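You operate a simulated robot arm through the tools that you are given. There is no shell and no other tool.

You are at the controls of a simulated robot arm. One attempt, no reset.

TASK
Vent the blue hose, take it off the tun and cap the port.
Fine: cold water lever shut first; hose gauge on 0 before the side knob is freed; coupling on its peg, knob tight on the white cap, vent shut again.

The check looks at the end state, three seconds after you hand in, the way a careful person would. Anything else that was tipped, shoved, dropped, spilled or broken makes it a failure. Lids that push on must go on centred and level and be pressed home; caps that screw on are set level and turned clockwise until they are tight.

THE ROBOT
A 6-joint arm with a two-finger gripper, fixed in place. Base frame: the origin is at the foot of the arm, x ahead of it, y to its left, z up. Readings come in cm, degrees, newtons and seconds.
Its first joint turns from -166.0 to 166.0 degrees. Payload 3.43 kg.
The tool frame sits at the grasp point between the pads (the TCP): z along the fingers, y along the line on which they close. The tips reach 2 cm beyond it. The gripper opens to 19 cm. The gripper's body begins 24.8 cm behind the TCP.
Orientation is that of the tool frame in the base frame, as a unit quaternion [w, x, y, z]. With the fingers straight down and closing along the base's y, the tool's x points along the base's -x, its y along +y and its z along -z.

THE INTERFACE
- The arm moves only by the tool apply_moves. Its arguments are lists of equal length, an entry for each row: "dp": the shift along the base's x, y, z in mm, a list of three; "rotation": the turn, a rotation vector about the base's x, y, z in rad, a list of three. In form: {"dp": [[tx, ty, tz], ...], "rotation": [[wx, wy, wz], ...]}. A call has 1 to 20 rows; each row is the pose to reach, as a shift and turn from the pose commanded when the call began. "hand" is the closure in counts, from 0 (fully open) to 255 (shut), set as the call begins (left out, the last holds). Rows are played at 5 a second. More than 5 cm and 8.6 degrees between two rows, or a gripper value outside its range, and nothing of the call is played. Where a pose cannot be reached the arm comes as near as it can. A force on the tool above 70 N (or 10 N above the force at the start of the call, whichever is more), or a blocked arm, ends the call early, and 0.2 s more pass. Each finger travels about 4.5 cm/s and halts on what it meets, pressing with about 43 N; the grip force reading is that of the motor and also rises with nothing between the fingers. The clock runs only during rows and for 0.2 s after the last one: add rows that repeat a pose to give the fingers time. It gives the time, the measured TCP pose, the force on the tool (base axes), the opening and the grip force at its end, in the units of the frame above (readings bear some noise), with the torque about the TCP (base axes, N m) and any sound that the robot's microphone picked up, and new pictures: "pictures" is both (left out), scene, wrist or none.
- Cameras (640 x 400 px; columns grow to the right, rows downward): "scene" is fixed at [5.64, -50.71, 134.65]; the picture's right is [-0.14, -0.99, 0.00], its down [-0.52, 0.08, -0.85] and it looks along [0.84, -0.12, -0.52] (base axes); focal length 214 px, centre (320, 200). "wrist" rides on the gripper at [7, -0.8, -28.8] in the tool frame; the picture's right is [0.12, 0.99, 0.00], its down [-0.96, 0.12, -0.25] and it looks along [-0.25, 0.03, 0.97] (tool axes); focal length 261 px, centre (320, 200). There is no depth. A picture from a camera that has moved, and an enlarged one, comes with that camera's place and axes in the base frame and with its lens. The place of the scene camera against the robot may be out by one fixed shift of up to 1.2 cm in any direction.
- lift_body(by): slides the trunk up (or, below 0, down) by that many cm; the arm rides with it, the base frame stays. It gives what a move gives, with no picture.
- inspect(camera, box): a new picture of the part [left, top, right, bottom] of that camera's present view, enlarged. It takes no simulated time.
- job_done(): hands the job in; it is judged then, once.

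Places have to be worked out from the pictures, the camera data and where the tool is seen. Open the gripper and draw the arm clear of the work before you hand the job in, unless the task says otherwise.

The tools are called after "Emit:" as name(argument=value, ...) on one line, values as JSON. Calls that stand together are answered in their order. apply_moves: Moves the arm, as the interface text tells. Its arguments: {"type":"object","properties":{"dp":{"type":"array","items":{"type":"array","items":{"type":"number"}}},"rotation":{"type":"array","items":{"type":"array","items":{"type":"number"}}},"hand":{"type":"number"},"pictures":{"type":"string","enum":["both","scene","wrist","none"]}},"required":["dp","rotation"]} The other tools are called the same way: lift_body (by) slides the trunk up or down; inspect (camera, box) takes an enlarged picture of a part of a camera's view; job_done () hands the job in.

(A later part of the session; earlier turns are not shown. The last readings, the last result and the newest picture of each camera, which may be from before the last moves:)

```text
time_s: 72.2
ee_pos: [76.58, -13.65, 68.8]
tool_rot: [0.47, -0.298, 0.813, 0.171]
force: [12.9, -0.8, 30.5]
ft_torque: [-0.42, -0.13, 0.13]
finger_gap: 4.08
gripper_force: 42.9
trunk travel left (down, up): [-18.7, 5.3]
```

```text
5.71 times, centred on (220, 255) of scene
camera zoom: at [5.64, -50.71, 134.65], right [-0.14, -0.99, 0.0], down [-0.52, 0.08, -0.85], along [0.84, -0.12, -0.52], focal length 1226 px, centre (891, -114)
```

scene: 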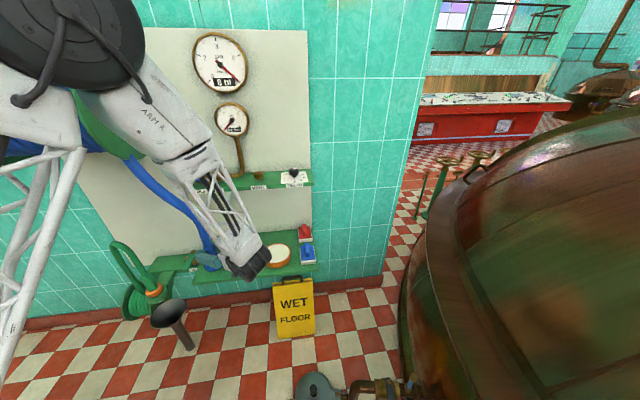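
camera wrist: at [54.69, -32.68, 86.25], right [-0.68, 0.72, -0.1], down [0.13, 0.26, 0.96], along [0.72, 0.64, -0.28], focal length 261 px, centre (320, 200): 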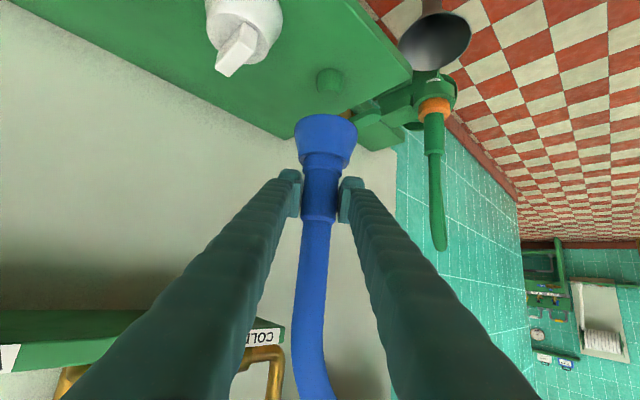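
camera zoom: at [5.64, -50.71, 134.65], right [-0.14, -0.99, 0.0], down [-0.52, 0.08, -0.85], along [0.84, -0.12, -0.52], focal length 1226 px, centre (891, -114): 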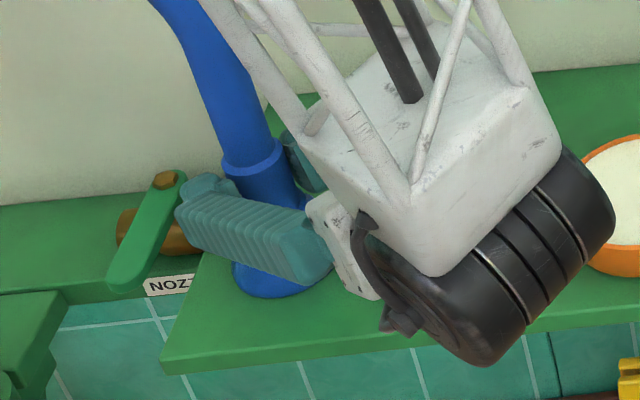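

The base edge looks flush with the shelf all round. I unload slightly and open the fingers to 7.5 cm.

Emit:
apply_moves(dp=[[-0.7, 0, 1], [-0.7, 0, 1], [-0.7, 0, 1], [-0.7, 0, 1], [-0.7, 0, 1]], rotation=[[0, 0, 0], [0, 0, 0], [0, 0, 0], [0, 0, 0], [0, 0, 0]], hand=154)

Emit:
inspect(camera="wrist", box=[240, 60, 400, 240])

```text
time_s: 73.4
ee_pos: [76.49, -13.73, 68.78]
tool_rot: [0.469, -0.297, 0.814, 0.171]
force: [0.0, -0.3, -0.7]
ft_torque: [-0.05, -0.01, 0.0]
finger_gap: 7.51
gripper_force: 0.1
trunk travel left (down, up): [-18.7, 5.3]
camera wrist: at [55.06, -32.52, 77.14], right [-0.68, 0.72, -0.1], down [0.13, 0.26, 0.96], along [0.72, 0.64, -0.27], focal length 261 px, centre (320, 200)
```

scene: 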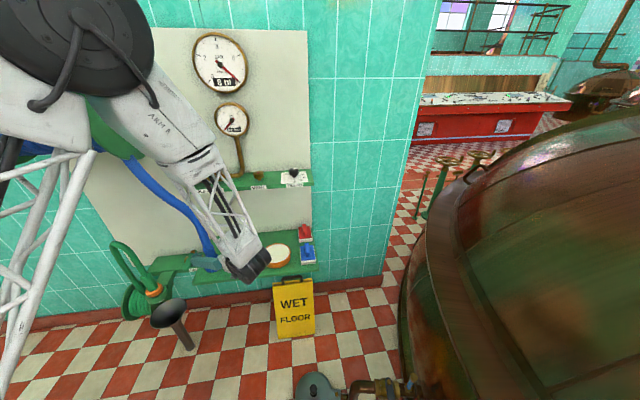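
wrist: 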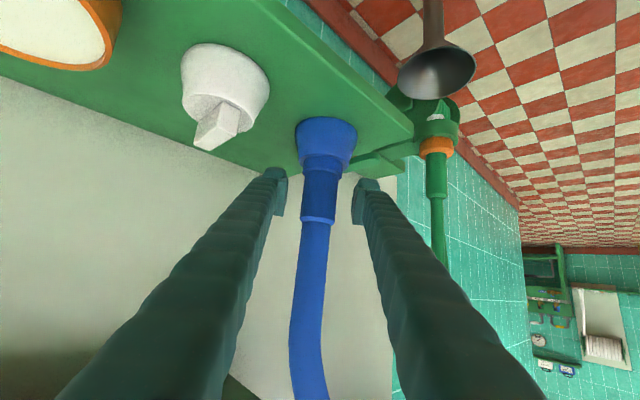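

```text
2.22 times, centred on (320, 150) of wrist
camera zoom: at [55.06, -32.52, 77.14], right [-0.68, 0.72, -0.1], down [0.13, 0.26, 0.96], along [0.72, 0.64, -0.27], focal length 579 px, centre (320, 311)
```

zoom: 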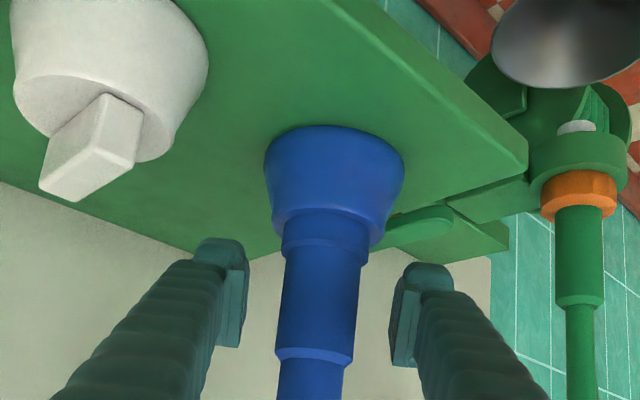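

The coupling stands upright by itself on the peg. I retreat back along the tool axis, then look at the white cap.

Emit:
apply_moves(dp=[[-29, -24, 22], [-58, -49, 44], [-87, -73, 66], [-116, -98, 88], [-146, -122, 120], [-146, -122, 150], [-146, -122, 150]], rotation=[[0, 0, 0], [0, 0, 0], [0, 0, 0], [0, 0, 0], [0, 0, 0], [0, 0, 0], [0, 0, 0]], hand=154)

Emit:
inspect(camera="wrist", box=[180, 40, 400, 200])

Emit:
inspect(camera="scene", box=[160, 180, 320, 300])

```text
time_s: 75.0
ee_pos: [61.72, -26.15, 83.72]
tool_rot: [0.47, -0.297, 0.813, 0.171]
force: [0.2, -0.7, 0.6]
ft_torque: [0.03, 0.0, 0.02]
finger_gap: 7.54
gripper_force: 0.0
trunk travel left (down, up): [-18.7, 5.3]
camera wrist: at [40.37, -44.91, 92.12], right [-0.68, 0.72, -0.1], down [0.13, 0.26, 0.96], along [0.72, 0.64, -0.27], focal length 261 px, centre (320, 200)
```

scene: 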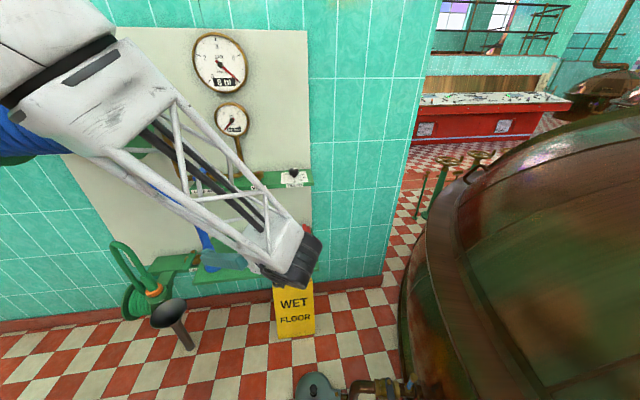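
wrist: 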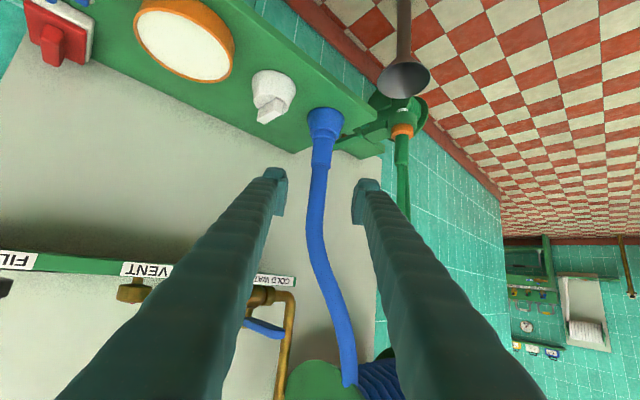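

```text
2.50 times, centred on (290, 120) of wrist
camera zoom: at [40.37, -44.91, 92.12], right [-0.68, 0.72, -0.1], down [0.13, 0.26, 0.96], along [0.72, 0.64, -0.27], focal length 652 px, centre (395, 400)
```

zoom: 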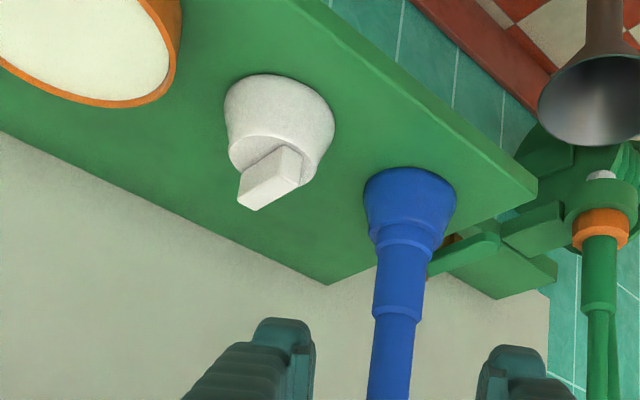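

```text
3.33 times, centred on (240, 240) of scene
camera zoom: at [5.64, -50.71, 134.65], right [-0.14, -0.99, 0.0], down [-0.52, 0.08, -0.85], along [0.84, -0.12, -0.52], focal length 715 px, centre (587, 67)
```

zoom: 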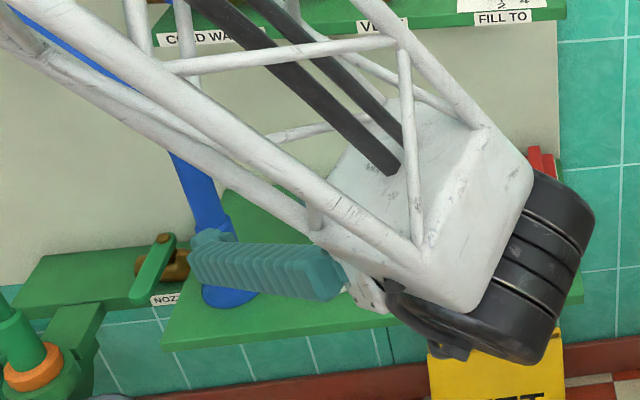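

The coupling stands upright on its peg with the hose hanging freely. To take the cap I reduce the tool lean from 60° to 25° first, to stay reachable, and then yaw back to 0.

Emit:
apply_moves(dp=[[0, -5, 20], [0, -10, 40], [0, -20, 60], [0, -30, 80], [0, -40, 100], [0, -40, 100]], rotation=[[-0.0786, 0.0936, 0], [-0.157, 0.187, 0], [-0.236, 0.281, 0], [-0.314, 0.374, 0], [-0.393, 0.468, 0], [-0.393, 0.468, 0]], hand=168, pictures="none")

Emit:
apply_moves(dp=[[8, 4, 0], [16, 8, 0], [24, 12, 0], [32, 16, 0], [40, 20, 0], [40, 20, 0]], rotation=[[0, 0, -0.14], [0, 0, -0.28], [0, 0, -0.42], [0, 0, -0.56], [0, 0, -0.698], [0, 0, -0.698]], hand=168)

Emit:
inspect(camera="wrist", box=[240, 60, 440, 200])

```text
time_s: 76.4
ee_pos: [61.68, -29.9, 93.95]
tool_rot: [0.202, -0.334, 0.918, 0.073]
force: [0.9, -0.3, -0.7]
ft_torque: [-0.03, 0.04, 0.04]
finger_gap: 6.48
gripper_force: 0.0
trunk travel left (down, up): [-18.7, 5.3]
```

```text
time_s: 77.8
ee_pos: [65.82, -27.6, 93.84]
tool_rot: [0.215, 0.0, 0.977, 0.0]
force: [-0.3, -0.7, 1.2]
ft_torque: [0.06, 0.0, 0.07]
finger_gap: 6.48
gripper_force: 0.1
trunk travel left (down, up): [-18.7, 5.3]
camera wrist: at [47.32, -28.26, 116.98], right [-0.11, 0.99, -0.05], down [0.77, 0.12, 0.63], along [0.63, 0.03, -0.78], focal length 261 px, centre (320, 200)
```

scene: 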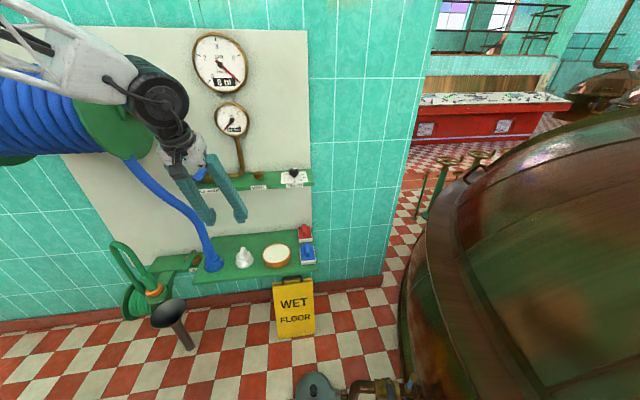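
wrist: 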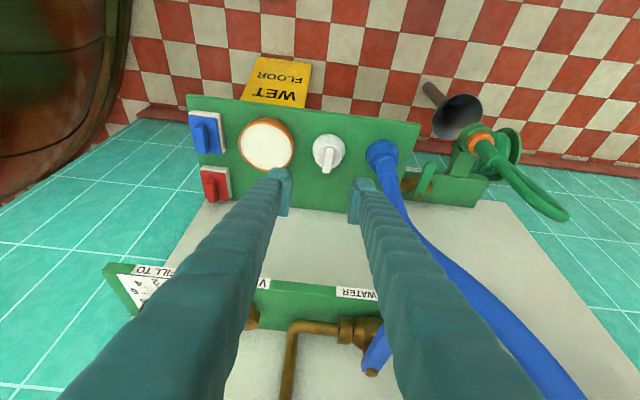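

```text
2.86 times, centred on (340, 130) of wrist
camera zoom: at [47.32, -28.26, 116.98], right [-0.11, 0.99, -0.05], down [0.77, 0.12, 0.63], along [0.63, 0.03, -0.78], focal length 745 px, centre (263, 400)
```

zoom: 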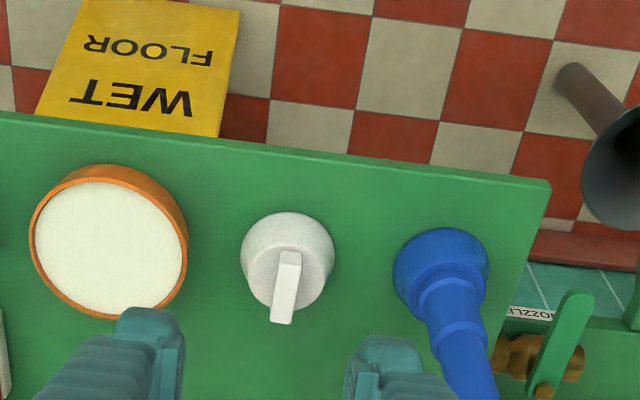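

I have a clear top view of the cap, with its grip bar running along x. I zoom in for its dimensions.

Emit:
inspect(camera="wrist", box=[300, 125, 360, 180])

Emit:
inspect(camera="scene", box=[215, 235, 275, 280])

Emit:
inspect(camera="scene", box=[160, 180, 330, 290])

```text
7.27 times, centred on (330, 152) of wrist
camera zoom: at [47.32, -28.26, 116.98], right [-0.11, 0.99, -0.05], down [0.77, 0.12, 0.63], along [0.63, 0.03, -0.78], focal length 1896 px, centre (247, 546)
```

zoom: 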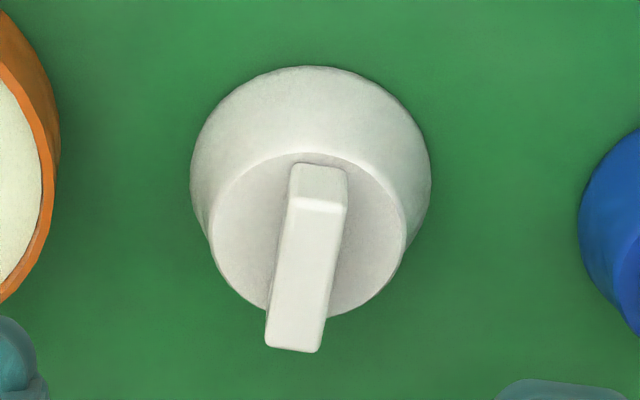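

```text
8.89 times, centred on (245, 258) of scene
camera zoom: at [5.64, -50.71, 134.65], right [-0.14, -0.99, 0.0], down [-0.52, 0.08, -0.85], along [0.84, -0.12, -0.52], focal length 1906 px, centre (987, -311)
```

zoom: 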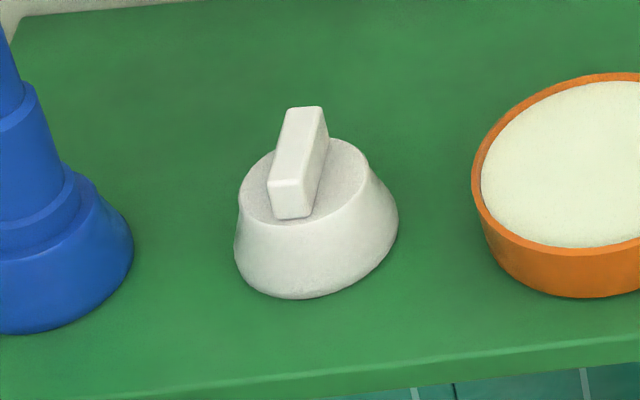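

```text
3.64 times, centred on (245, 235) of scene
camera zoom: at [5.64, -50.71, 134.65], right [-0.14, -0.99, 0.0], down [-0.52, 0.08, -0.85], along [0.84, -0.12, -0.52], focal length 780 px, centre (593, 73)
```

zoom: 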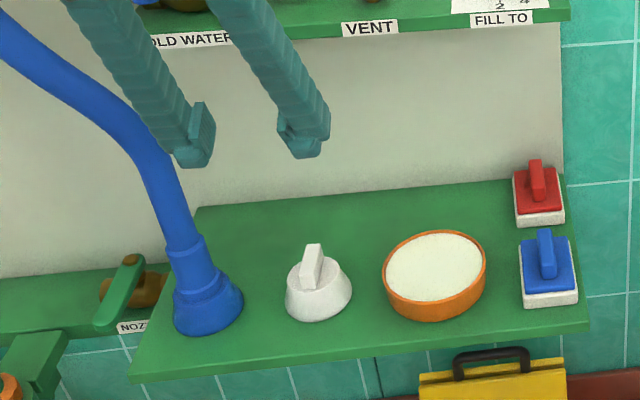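

The cap measures 7.4 cm at its base and 6 cm on top. Its body spans z 61.4–65.4, and the fin (1.7 cm thick, along x) rises to z≈67.9 at (76.5, -25.85). The hose bulges out near (70, -17, 85–95), so I approach leaning 35° with the hand well in front of it.

Emit:
apply_moves(dp=[[8, 4, -35], [18, 8, -70], [28, 12, -105], [40, 16, -140], [50, 17.5, -172], [50, 17.5, -172]], rotation=[[0, -0.06, 0], [0, -0.12, 0], [0, -0.1745, 0], [0, -0.1745, 0], [0, -0.1745, 0], [0, -0.1745, 0]], hand=195)

Emit:
inspect(camera="wrist", box=[240, 80, 420, 220])

Emit:
inspect(camera="scene", box=[130, 140, 330, 290])

```text
time_s: 79.2
ee_pos: [70.76, -26.32, 76.59]
tool_rot: [0.3, 0.0, 0.954, 0.0]
force: [0.4, 0.5, 0.9]
ft_torque: [-0.03, 0.02, 0.0]
finger_gap: 4.47
gripper_force: 0.1
trunk travel left (down, up): [-18.7, 5.3]
camera wrist: at [48.36, -27.09, 96.2], right [-0.1, 0.99, -0.07], down [0.65, 0.12, 0.75], along [0.76, 0.03, -0.65], focal length 261 px, centre (320, 200)
```

scene: 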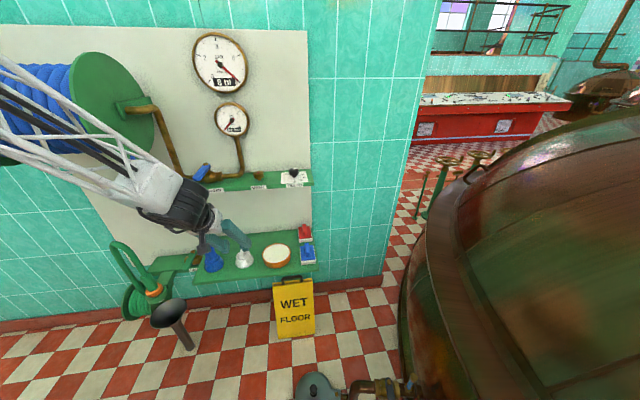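
wrist: 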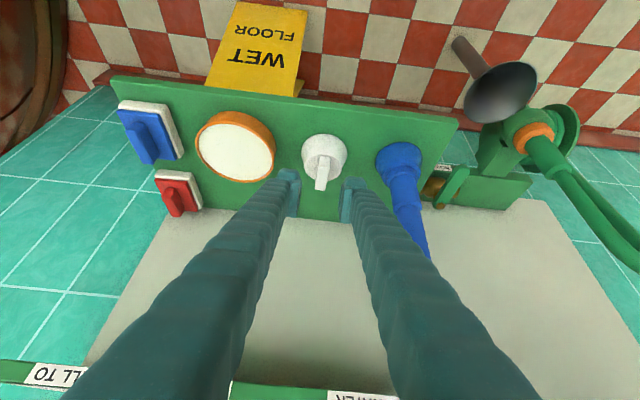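

```text
2.86 times, centred on (330, 150) of wrist
camera zoom: at [48.36, -27.09, 96.2], right [-0.1, 0.99, -0.07], down [0.65, 0.12, 0.75], along [0.76, 0.03, -0.65], focal length 745 px, centre (291, 343)
```

zoom: 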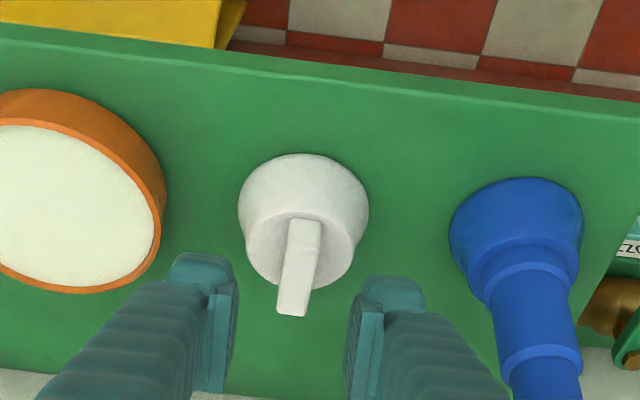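

```text
2.67 times, centred on (230, 215) of scene
camera zoom: at [5.64, -50.71, 134.65], right [-0.14, -0.99, 0.0], down [-0.52, 0.08, -0.85], along [0.84, -0.12, -0.52], focal length 572 px, centre (560, 160)
```

zoom: 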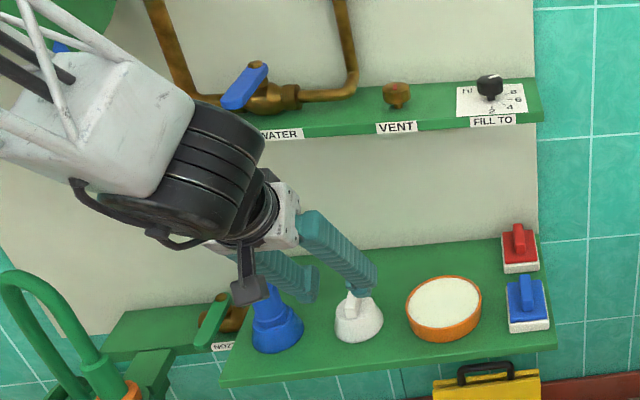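

The arm now hides part of the hose in the scene picture, so I look closer to make sure nothing touches it.

Emit:
inspect(camera="scene", box=[80, 130, 260, 280])

Emit:
inspect(camera="wrist", box=[340, 120, 520, 320])

```text
2.67 times, centred on (170, 205) of scene
camera zoom: at [5.64, -50.71, 134.65], right [-0.14, -0.99, 0.0], down [-0.52, 0.08, -0.85], along [0.84, -0.12, -0.52], focal length 572 px, centre (720, 187)
```

zoom: 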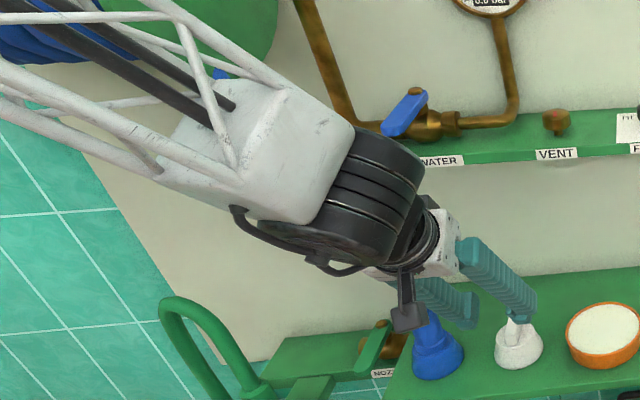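

```text
2.00 times, centred on (430, 220) of wrist
camera zoom: at [48.36, -27.09, 96.2], right [-0.1, 0.99, -0.07], down [0.65, 0.12, 0.75], along [0.76, 0.03, -0.65], focal length 521 px, centre (100, 160)
```

zoom: 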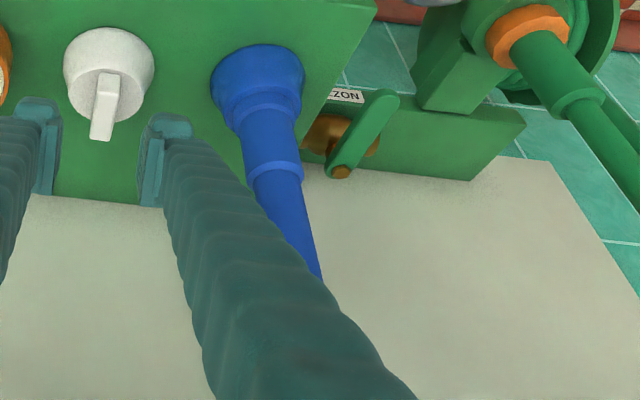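

The hose runs about 5–10 cm behind the hand, clear of it. The fin centre is about 3 mm to +y of the tool axis, so I correct and go down the axis to straddle the fin.

Emit:
apply_moves(dp=[[14, 1.5, -20], [28, 3, -40], [43, 3, -61], [57, 3, -80], [57, 3, -80]], rotation=[[0, 0, 0], [0, 0, 0], [0, 0, 0], [0, 0, 0], [0, 0, 0]], hand=195, pictures="wrist")

Emit:
inspect(camera="wrist", box=[260, 120, 380, 240])

Emit:
inspect(camera="scene", box=[180, 210, 300, 290])

```text
time_s: 80.4
ee_pos: [76.45, -25.76, 68.48]
tool_rot: [0.299, -0.002, 0.954, -0.001]
force: [-1.1, -0.3, 0.1]
ft_torque: [0.11, -0.05, 0.07]
finger_gap: 4.46
gripper_force: 0.1
trunk travel left (down, up): [-18.7, 5.3]
camera wrist: at [54.12, -26.49, 88.17], right [-0.1, 0.99, -0.07], down [0.65, 0.12, 0.75], along [0.76, 0.03, -0.65], focal length 261 px, centre (320, 200)
```

wrist: 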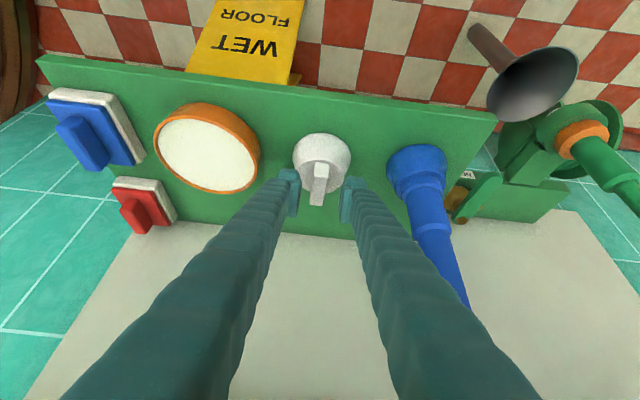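

```text
3.33 times, centred on (320, 180) of wrist
camera zoom: at [54.12, -26.49, 88.17], right [-0.1, 0.99, -0.07], down [0.65, 0.12, 0.75], along [0.76, 0.03, -0.65], focal length 869 px, centre (320, 267)
```

zoom: 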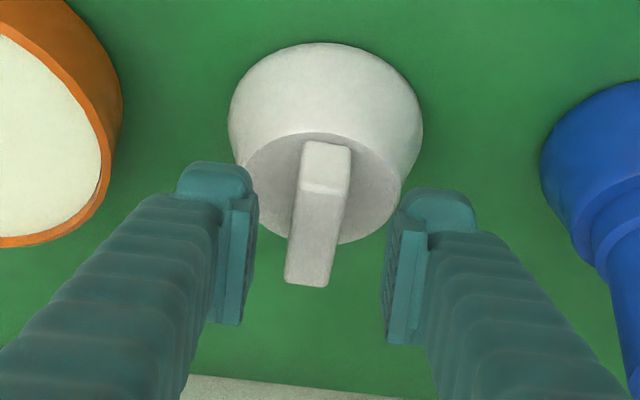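

```text
5.00 times, centred on (240, 250) of scene
camera zoom: at [5.64, -50.71, 134.65], right [-0.14, -0.99, 0.0], down [-0.52, 0.08, -0.85], along [0.84, -0.12, -0.52], focal length 1072 px, centre (720, -50)
```

zoom: 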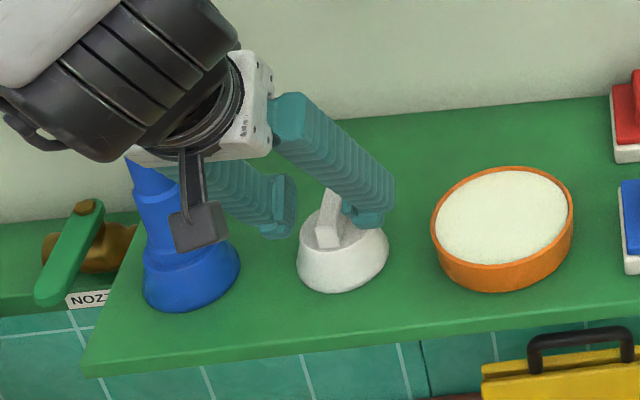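

The fin sits centred between the pads. I close on it.

Emit:
apply_moves(dp=[[0, 0, 0], [0, 0, 0], [0, 0, 0], [0, 0, 0], [0, 0, 0]], rotation=[[0, 0, 0], [0, 0, 0], [0, 0, 0], [0, 0, 0], [0, 0, 0]], hand=255, pictures="none")

Emit:
inspect(camera="wrist", box=[260, 120, 380, 240])

```text
time_s: 81.6
ee_pos: [76.41, -26.15, 69.09]
tool_rot: [0.303, 0.0, 0.953, -0.002]
force: [-6.7, -8.0, 58.8]
ft_torque: [0.1, 0.49, 0.36]
finger_gap: 0.59
gripper_force: 34.4
trunk travel left (down, up): [-18.7, 5.3]
```

```text
3.33 times, centred on (320, 180) of wrist
camera zoom: at [53.96, -26.88, 88.67], right [-0.1, 0.99, -0.07], down [0.64, 0.12, 0.76], along [0.76, 0.03, -0.65], focal length 869 px, centre (320, 267)
```

zoom: 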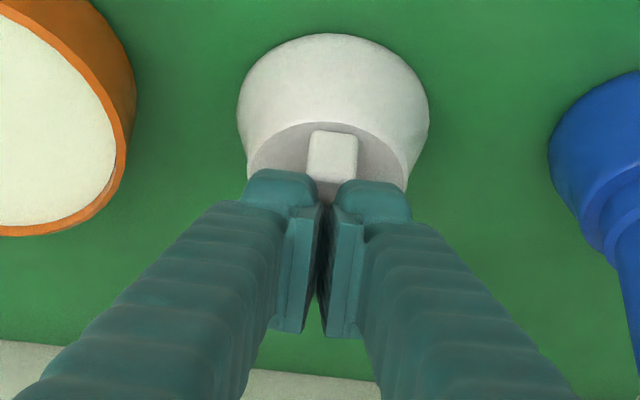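

The fingers slipped over the top of the fin (gap 0.6, pushed up with 59 N), so I was too high. I open again at once and check the cap.

Emit:
apply_moves(dp=[[0, 0, 2], [0, 0, 4], [0, 0, 4], [0, 0, 4]], rotation=[[0, 0, 0], [0, 0, 0], [0, 0, 0], [0, 0, 0]], hand=195, pictures="none")

Emit:
inspect(camera="wrist", box=[260, 120, 380, 240])

Emit:
inspect(camera="scene", box=[180, 210, 300, 290])

```text
time_s: 82.6
ee_pos: [76.53, -25.66, 68.78]
tool_rot: [0.298, 0.0, 0.954, -0.002]
force: [0.4, 1.1, -0.2]
ft_torque: [-0.12, 0.03, -0.12]
finger_gap: 4.45
gripper_force: 0.0
trunk travel left (down, up): [-18.7, 5.3]
```

```text
3.33 times, centred on (320, 180) of wrist
camera zoom: at [54.22, -26.34, 88.53], right [-0.1, 0.99, -0.07], down [0.65, 0.12, 0.75], along [0.75, 0.03, -0.66], focal length 869 px, centre (320, 267)
```

zoom: 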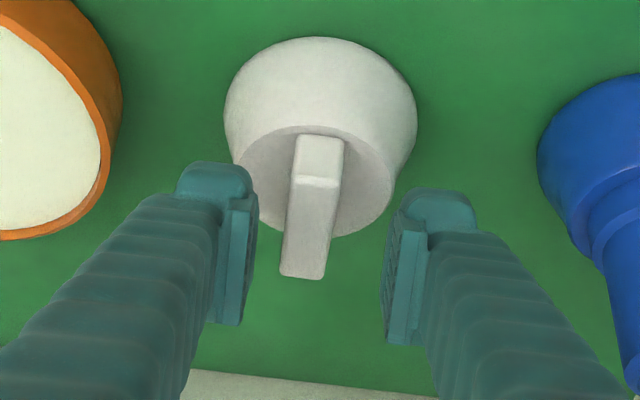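

```text
5.00 times, centred on (240, 250) of scene
camera zoom: at [5.64, -50.71, 134.65], right [-0.14, -0.99, 0.0], down [-0.52, 0.08, -0.85], along [0.84, -0.12, -0.52], focal length 1072 px, centre (720, -50)
```

zoom: 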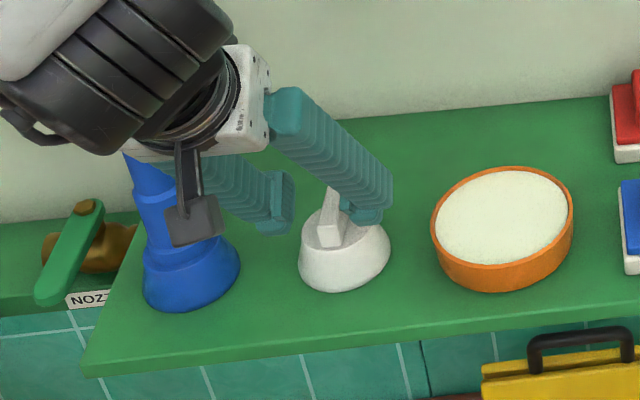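

The cap is still standing in place. Two wrist views now put the fin's top at (77.4, -25.85, 66.3), lower than the biased scene camera suggested. Before regripping I check how the coupling sits on the shelf.

Emit:
inspect(camera="wrist", box=[375, 130, 475, 210])

Emit:
inspect(camera="wrist", box=[270, 120, 450, 230])

```text
5.00 times, centred on (425, 170) of wrist
camera zoom: at [54.22, -26.34, 88.53], right [-0.1, 0.99, -0.07], down [0.65, 0.12, 0.75], along [0.75, 0.03, -0.66], focal length 1303 px, centre (-205, 350)
```

zoom: 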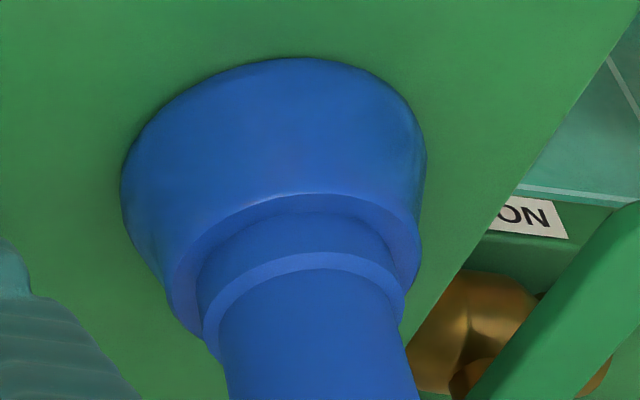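

```text
3.56 times, centred on (360, 175) of wrist
camera zoom: at [54.22, -26.34, 88.53], right [-0.1, 0.99, -0.07], down [0.65, 0.12, 0.75], along [0.75, 0.03, -0.66], focal length 927 px, centre (178, 289)
```

zoom: 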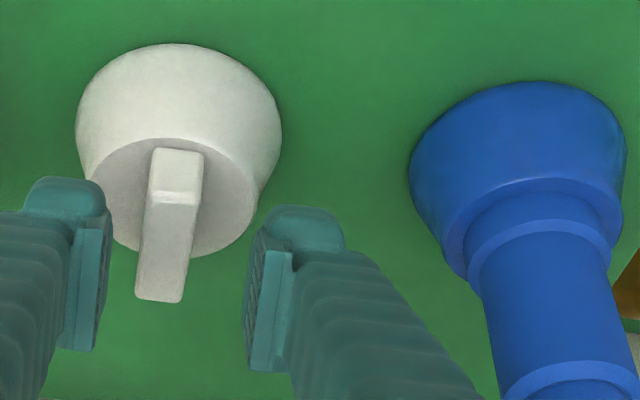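

The coupling sits flush on the shelf around its peg. I re-aim on the fin: forward 7 mm, -2.5 mm in y and 18 mm lower, then check for contact before closing.

Emit:
apply_moves(dp=[[3, -2, -5], [6, -2.5, -11], [7, -2.5, -18], [7, -2.5, -18]], rotation=[[0, 0, 0], [0, 0, 0], [0, 0, 0], [0, 0, 0]], hand=195, pictures="none")

Emit:
inspect(camera="wrist", box=[260, 120, 380, 240])

Emit:
inspect(camera="scene", box=[210, 220, 290, 280])

```text
time_s: 83.6
ee_pos: [77.24, -26.07, 67.09]
tool_rot: [0.3, -0.001, 0.954, -0.001]
force: [0.1, -0.5, 0.5]
ft_torque: [-0.02, 0.02, 0.02]
finger_gap: 4.46
gripper_force: 0.1
trunk travel left (down, up): [-18.7, 5.3]
```

```text
3.33 times, centred on (320, 180) of wrist
camera zoom: at [54.85, -26.76, 86.72], right [-0.1, 0.99, -0.07], down [0.65, 0.12, 0.75], along [0.76, 0.03, -0.65], focal length 869 px, centre (320, 267)
```

zoom: 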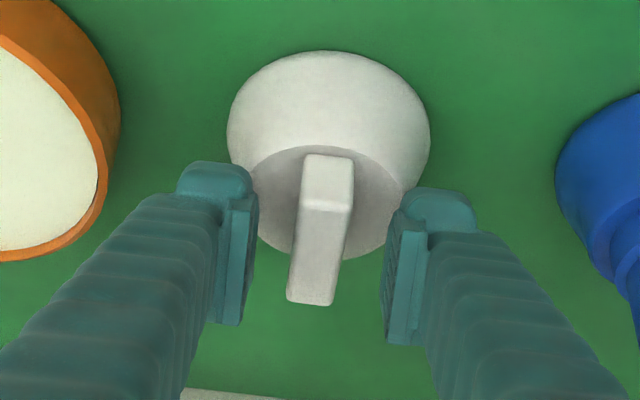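

```text
6.67 times, centred on (250, 250) of scene
camera zoom: at [5.64, -50.71, 134.65], right [-0.14, -0.99, 0.0], down [-0.52, 0.08, -0.85], along [0.84, -0.12, -0.52], focal length 1430 px, centre (787, -133)
```

zoom: 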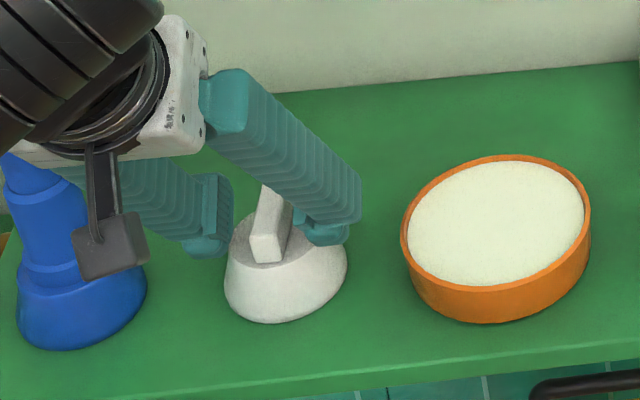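

There's no contact and the fin is now well centred and deeper between the pads. I go 2 mm lower and close.

Emit:
apply_moves(dp=[[0, 0, -2], [0, 0, -2], [0, 0, -2], [0, 0, -2], [0, 0, -2]], rotation=[[0, 0, 0], [0, 0, 0], [0, 0, 0], [0, 0, 0], [0, 0, 0]], hand=235, pictures="none")

Emit:
inspect(camera="wrist", box=[260, 120, 380, 240])

```text
time_s: 84.8
ee_pos: [77.16, -26.05, 66.86]
tool_rot: [0.3, 0.001, 0.954, -0.001]
force: [0.5, 0.0, 0.7]
ft_torque: [0.01, -0.05, 0.06]
finger_gap: 1.68
gripper_force: 42.7
trunk travel left (down, up): [-18.7, 5.3]
```

```text
3.33 times, centred on (320, 180) of wrist
camera zoom: at [54.84, -26.78, 86.49], right [-0.1, 0.99, -0.07], down [0.65, 0.12, 0.75], along [0.76, 0.03, -0.65], focal length 869 px, centre (320, 267)
```

zoom: 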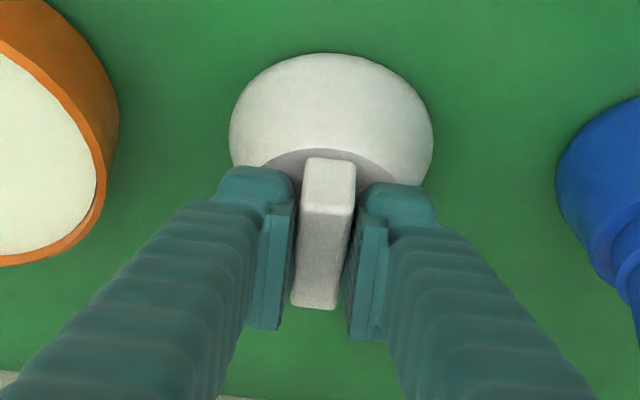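

Now the fin is held: gap 1.68 cm, no side force. I firm up the grip and lift 2 cm to check the cap comes level.

Emit:
apply_moves(dp=[[0, 0, 0], [0, 0, 5], [0, 0, 12], [0, 0, 20], [0, 0, 20]], rotation=[[0, 0, 0], [0, 0, 0], [0, 0, 0], [0, 0, 0], [0, 0, 0]], hand=255, pictures="none")

Emit:
inspect(camera="wrist", box=[260, 120, 380, 240])

Emit:
inspect(camera="scene", box=[180, 210, 300, 290])

```text
time_s: 86.0
ee_pos: [77.31, -26.03, 68.93]
tool_rot: [0.299, 0.001, 0.954, -0.001]
force: [-0.1, 0.4, -1.4]
ft_torque: [0.0, 0.05, -0.01]
finger_gap: 1.71
gripper_force: 43.4
trunk travel left (down, up): [-18.7, 5.3]
```

```text
3.33 times, centred on (320, 180) of wrist
camera zoom: at [54.87, -26.8, 88.49], right [-0.1, 0.99, -0.07], down [0.65, 0.12, 0.75], along [0.76, 0.03, -0.65], focal length 869 px, centre (320, 267)
```

zoom: 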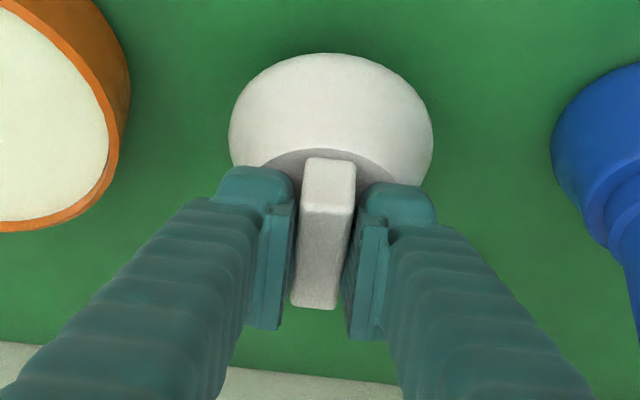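

```text
5.00 times, centred on (240, 250) of scene
camera zoom: at [5.64, -50.71, 134.65], right [-0.14, -0.99, 0.0], down [-0.52, 0.08, -0.85], along [0.84, -0.12, -0.52], focal length 1072 px, centre (720, -50)
```

zoom: 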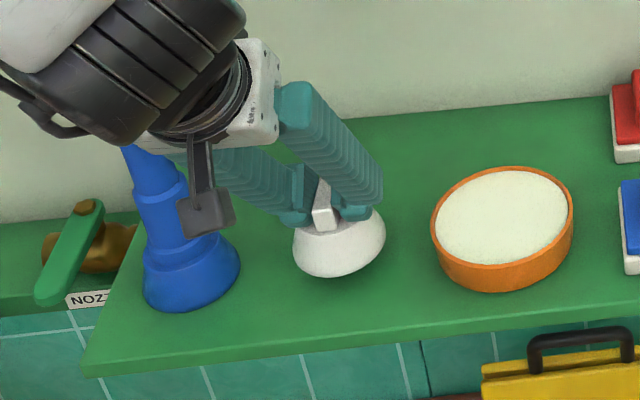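

The cap lifts cleanly and level. I back it away from the hose along the tool axis first.

Emit:
apply_moves(dp=[[-15, -2, 25], [-35, -5, 55], [-57, -8, 90], [-85, -12, 125], [-115, -25, 150], [-150, -50, 165], [-180, -85, 170], [-200, -130, 170], [-220, -170, 170], [-220, -170, 170]], rotation=[[0, 0, 0], [0, 0, 0], [0, 0, 0], [0, 0, 0], [0, 0, -0.06], [0, 0, -0.12], [0, 0, -0.2], [0, 0, -0.3], [0, 0, -0.4], [0, 0, -0.4]], hand=255)

```text
time_s: 88.2
ee_pos: [55.0, -43.19, 86.02]
tool_rot: [0.294, 0.189, 0.935, -0.059]
force: [-0.5, -0.3, -2.8]
ft_torque: [0.04, -0.05, 0.04]
finger_gap: 1.68
gripper_force: 43.3
trunk travel left (down, up): [-18.7, 5.3]
camera wrist: at [34.13, -35.16, 105.61], right [0.3, 0.95, -0.07], down [0.64, -0.15, 0.75], along [0.71, -0.27, -0.65], focal length 261 px, centre (320, 200)
```

scene: 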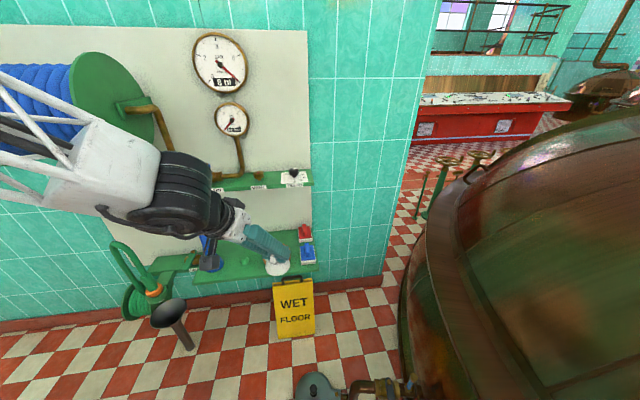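
wrist: 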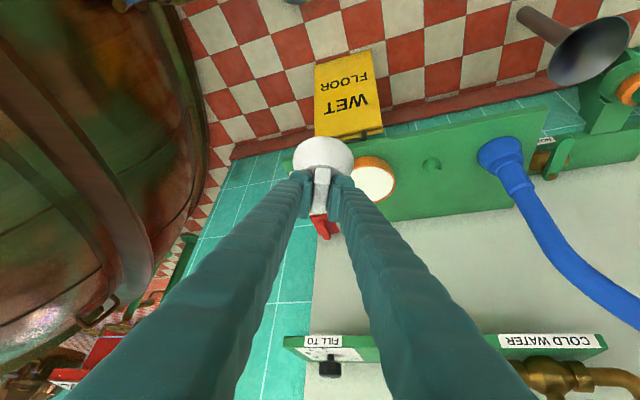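

The cap is held level, and a low green stub shows where it stood. I carry it over to the port at z≈86, yawing towards -60°.

Emit:
apply_moves(dp=[[-36, -33, 0], [-72, -65, 0], [-107, -98, 0], [-143, -130, 0], [-179, -163, 0], [-215, -196, 0], [-250, -228, 0], [-290, -243, 0], [-330, -258, 0], [-370, -273, 0], [-410, -288, 0], [-450, -303, 0], [-490, -318, 0], [-490, -318, 0]], rotation=[[0, 0, -0.05], [0, 0, -0.1], [0, 0, -0.15], [0, 0, -0.2], [0, 0, -0.25], [0, 0, -0.3], [0, 0, -0.35], [0, 0, -0.4], [0, 0, -0.45], [0, 0, -0.5], [0, 0, -0.55], [0, 0, -0.6], [0, 0, -0.647], [0, 0, -0.647]], hand=255)

Emit:
inspect(camera="wrist", box=[240, 60, 400, 200])

Emit:
inspect(camera="scene", box=[160, 180, 320, 290])

```text
time_s: 91.2
ee_pos: [5.87, -75.05, 85.84]
tool_rot: [0.259, 0.477, 0.826, -0.15]
force: [0.7, -0.2, -2.6]
ft_torque: [0.02, -0.02, 0.0]
finger_gap: 1.68
gripper_force: 43.1
trunk travel left (down, up): [-18.7, 5.3]
camera wrist: at [-6.03, -56.06, 105.39], right [0.81, 0.58, -0.07], down [0.42, -0.5, 0.75], along [0.4, -0.64, -0.65], focal length 261 px, centre (320, 200)
```

scene: 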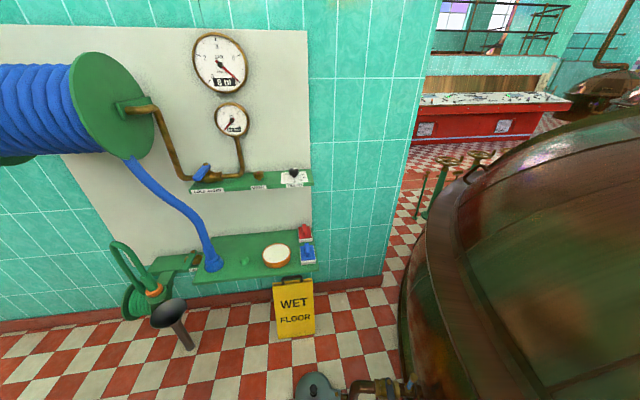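
wrist: 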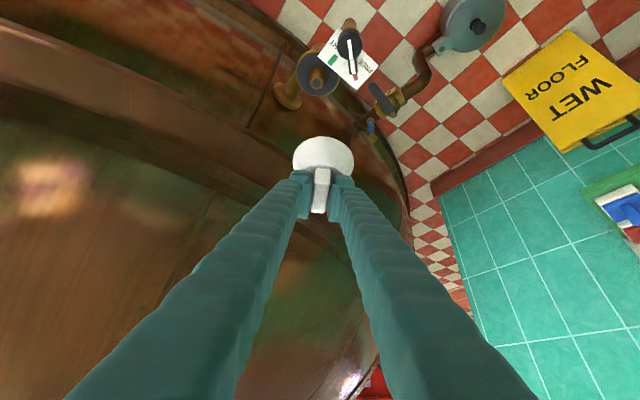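

```text
2.86 times, centred on (320, 130) of wrist
camera zoom: at [-6.03, -56.06, 105.39], right [0.81, 0.58, -0.07], down [0.42, -0.5, 0.75], along [0.4, -0.64, -0.65], focal length 745 px, centre (320, 400)
```

zoom: 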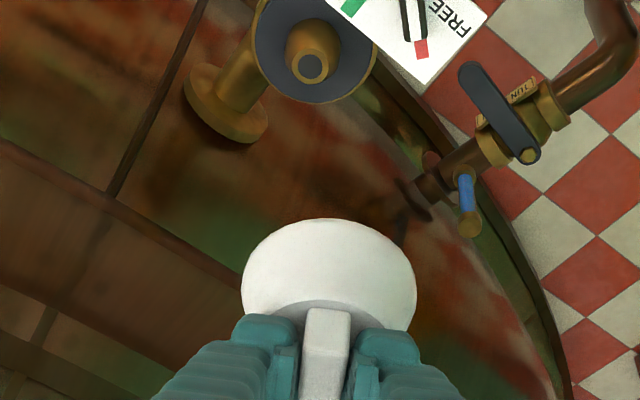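

```text
3.64 times, centred on (240, 235) of scene
camera zoom: at [5.64, -50.71, 134.65], right [-0.14, -0.99, 0.0], down [-0.52, 0.08, -0.85], along [0.84, -0.12, -0.52], focal length 780 px, centre (611, 73)
```

zoom: 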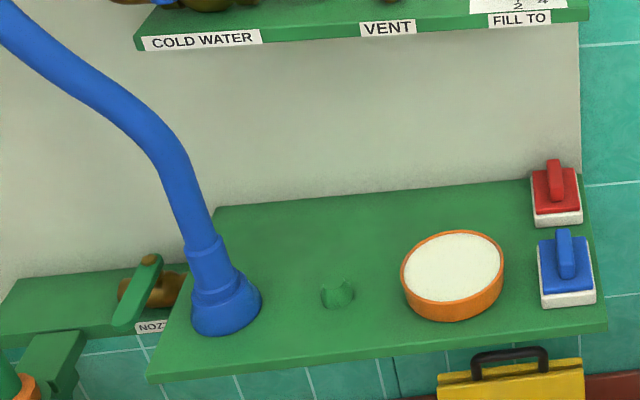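

The coupling stands well on its peg, and the port shows a black gasket with a bronze spigot (top z≈55.5) at about (4.1, -77.5). I move the cap above it, to z=72, and refine from the picture.

Emit:
apply_moves(dp=[[-6, -7, -35], [-12, -15, -70], [-18.7, -22.8, -105], [-18.7, -22.8, -138], [-18.7, -22.8, -138]], rotation=[[0, 0, 0], [0, 0, 0], [0, 0, 0], [0, 0, 0], [0, 0, 0]], hand=255, pictures="wrist")

Emit:
inspect(camera="wrist", box=[240, 60, 400, 200])

Emit:
inspect(camera="wrist", box=[270, 80, 370, 150])

```text
time_s: 92.4
ee_pos: [4.33, -77.35, 71.98]
tool_rot: [0.26, 0.477, 0.826, -0.149]
force: [0.4, 0.2, -2.6]
ft_torque: [0.02, 0.0, -0.02]
finger_gap: 1.7
gripper_force: 42.5
trunk travel left (down, up): [-18.7, 5.3]
camera wrist: at [-7.72, -58.43, 91.58], right [0.81, 0.58, -0.07], down [0.42, -0.5, 0.75], along [0.4, -0.64, -0.65], focal length 261 px, centre (320, 200)
```

wrist: 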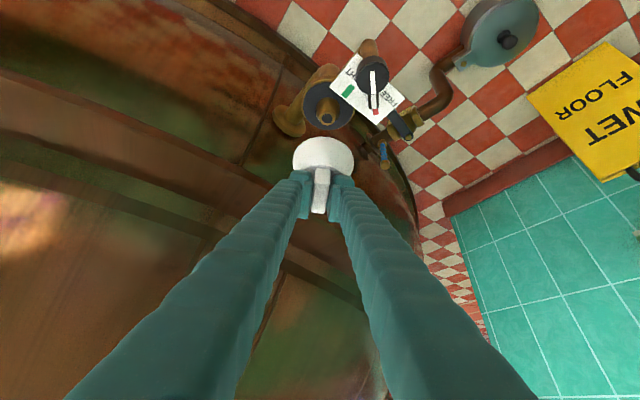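

```text
2.86 times, centred on (320, 130) of wrist
camera zoom: at [-7.72, -58.43, 91.58], right [0.81, 0.58, -0.07], down [0.42, -0.5, 0.75], along [0.4, -0.64, -0.65], focal length 745 px, centre (320, 400)
```

zoom: 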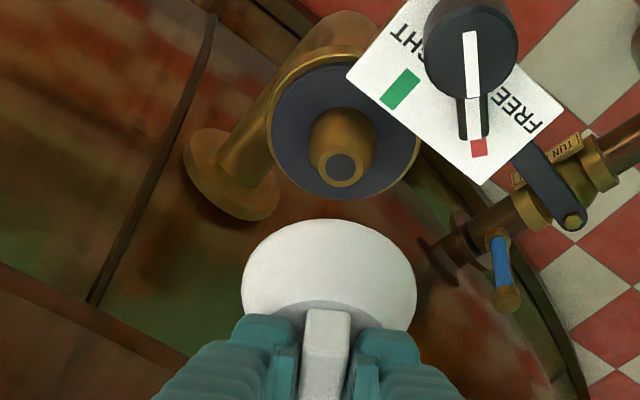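

```text
5.71 times, centred on (320, 115) of wrist
camera zoom: at [-7.72, -58.43, 91.58], right [0.81, 0.58, -0.07], down [0.42, -0.5, 0.75], along [0.4, -0.64, -0.65], focal length 1489 px, centre (320, 686)
```

zoom: 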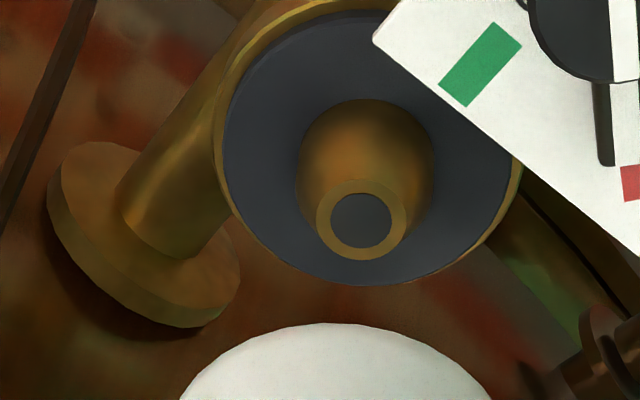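

The spigot top triangulates to (4.2, -77.6, 55.2) and the gasket to z≈52. The cap is centred sideways to within about 1 mm, and perhaps 2 mm too far along the pointing direction. I correct that and lower the cap to just above the spigot.

Emit:
apply_moves(dp=[[-1, 1.7, -20], [-1, 1.7, -45], [-1, 1.7, -70], [-1, 1.7, -80], [-1, 1.7, -80]], rotation=[[0, 0, 0], [0, 0, 0], [0, 0, 0], [0, 0, 0], [0, 0, 0]], hand=255, pictures="wrist")

Emit:
inspect(camera="wrist", box=[250, 90, 390, 200])

```text
time_s: 93.6
ee_pos: [4.13, -77.18, 63.98]
tool_rot: [0.26, 0.477, 0.826, -0.149]
force: [-0.3, 0.6, -1.9]
ft_torque: [0.01, -0.02, 0.0]
finger_gap: 1.69
gripper_force: 43.1
trunk travel left (down, up): [-18.7, 5.3]
camera wrist: at [-7.8, -58.24, 83.61], right [0.81, 0.58, -0.07], down [0.42, -0.5, 0.75], along [0.4, -0.64, -0.65], focal length 261 px, centre (320, 200)
```

wrist: 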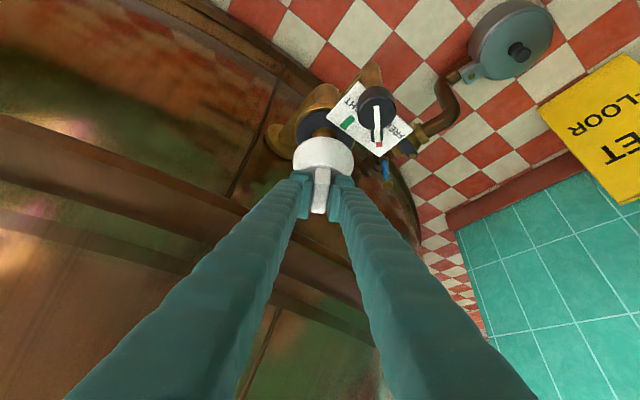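

```text
3.64 times, centred on (320, 145) of wrist
camera zoom: at [-7.8, -58.24, 83.61], right [0.81, 0.58, -0.07], down [0.42, -0.5, 0.75], along [0.4, -0.64, -0.65], focal length 948 px, centre (320, 400)
```

zoom: 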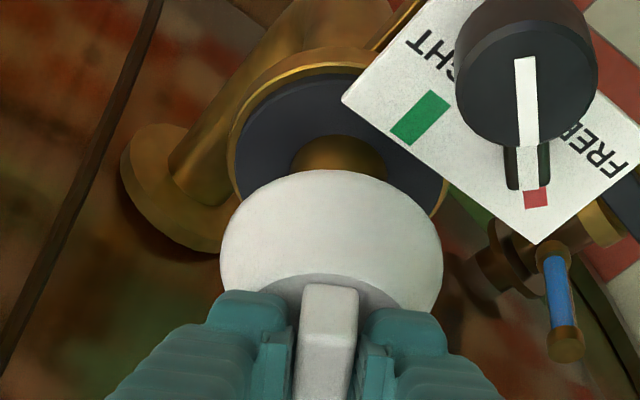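

Laterally the cap lines up with gasket and spigot. I lower it in small steps onto the spigot, watching the force.

Emit:
apply_moves(dp=[[0, 0, -8], [0, 0, -15], [0, 0, -22], [0, 0, -22]], rotation=[[0, 0, 0], [0, 0, 0], [0, 0, 0], [0, 0, 0]], hand=255, pictures="none")

Emit:
inspect(camera="wrist", box=[250, 90, 390, 200])

```text
time_s: 94.6
ee_pos: [4.23, -77.19, 61.96]
tool_rot: [0.26, 0.477, 0.826, -0.149]
force: [-0.6, 0.5, -1.5]
ft_torque: [0.01, 0.01, 0.02]
finger_gap: 1.66
gripper_force: 43.3
trunk travel left (down, up): [-18.7, 5.3]
```

```text
3.64 times, centred on (320, 145) of wrist
camera zoom: at [-7.73, -58.12, 81.5], right [0.81, 0.58, -0.07], down [0.42, -0.5, 0.75], along [0.4, -0.64, -0.65], focal length 948 px, centre (320, 400)
```

zoom: 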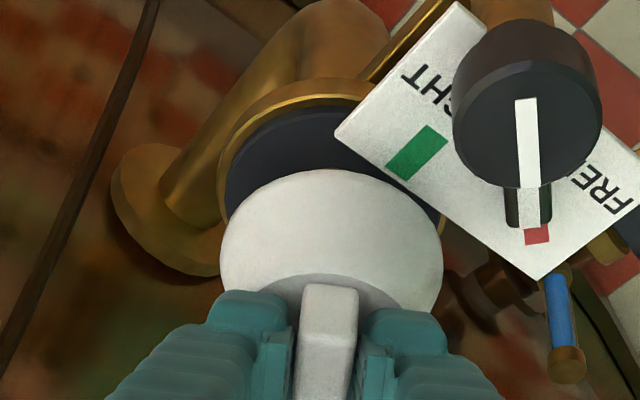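

Still free at z=62. I continue down in 3 mm steps.

Emit:
apply_moves(dp=[[0, 0, -4], [0, 0, -8], [0, 0, -12], [0, 0, -12]], rotation=[[0, 0, 0], [0, 0, 0], [0, 0, 0], [0, 0, 0]], hand=255, pictures="none")

Emit:
inspect(camera="wrist", box=[250, 90, 390, 200])

```text
time_s: 95.6
ee_pos: [4.17, -77.18, 60.7]
tool_rot: [0.26, 0.477, 0.826, -0.15]
force: [-0.4, -0.2, -1.9]
ft_torque: [-0.01, 0.02, 0.01]
finger_gap: 1.67
gripper_force: 43.0
trunk travel left (down, up): [-18.7, 5.3]
```

```text
3.64 times, centred on (320, 145) of wrist
camera zoom: at [-7.76, -58.19, 80.33], right [0.81, 0.58, -0.07], down [0.42, -0.5, 0.75], along [0.4, -0.64, -0.65], focal length 948 px, centre (320, 400)
```

zoom: 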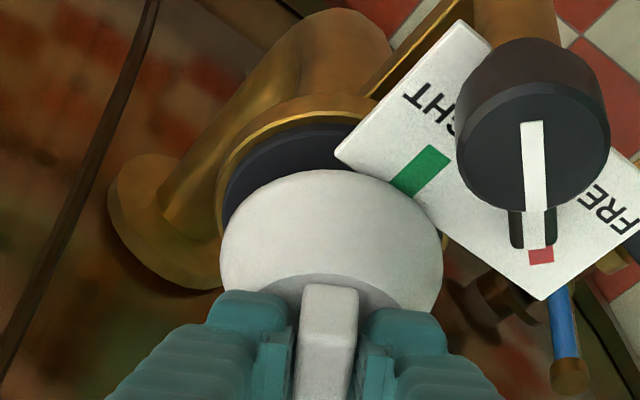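

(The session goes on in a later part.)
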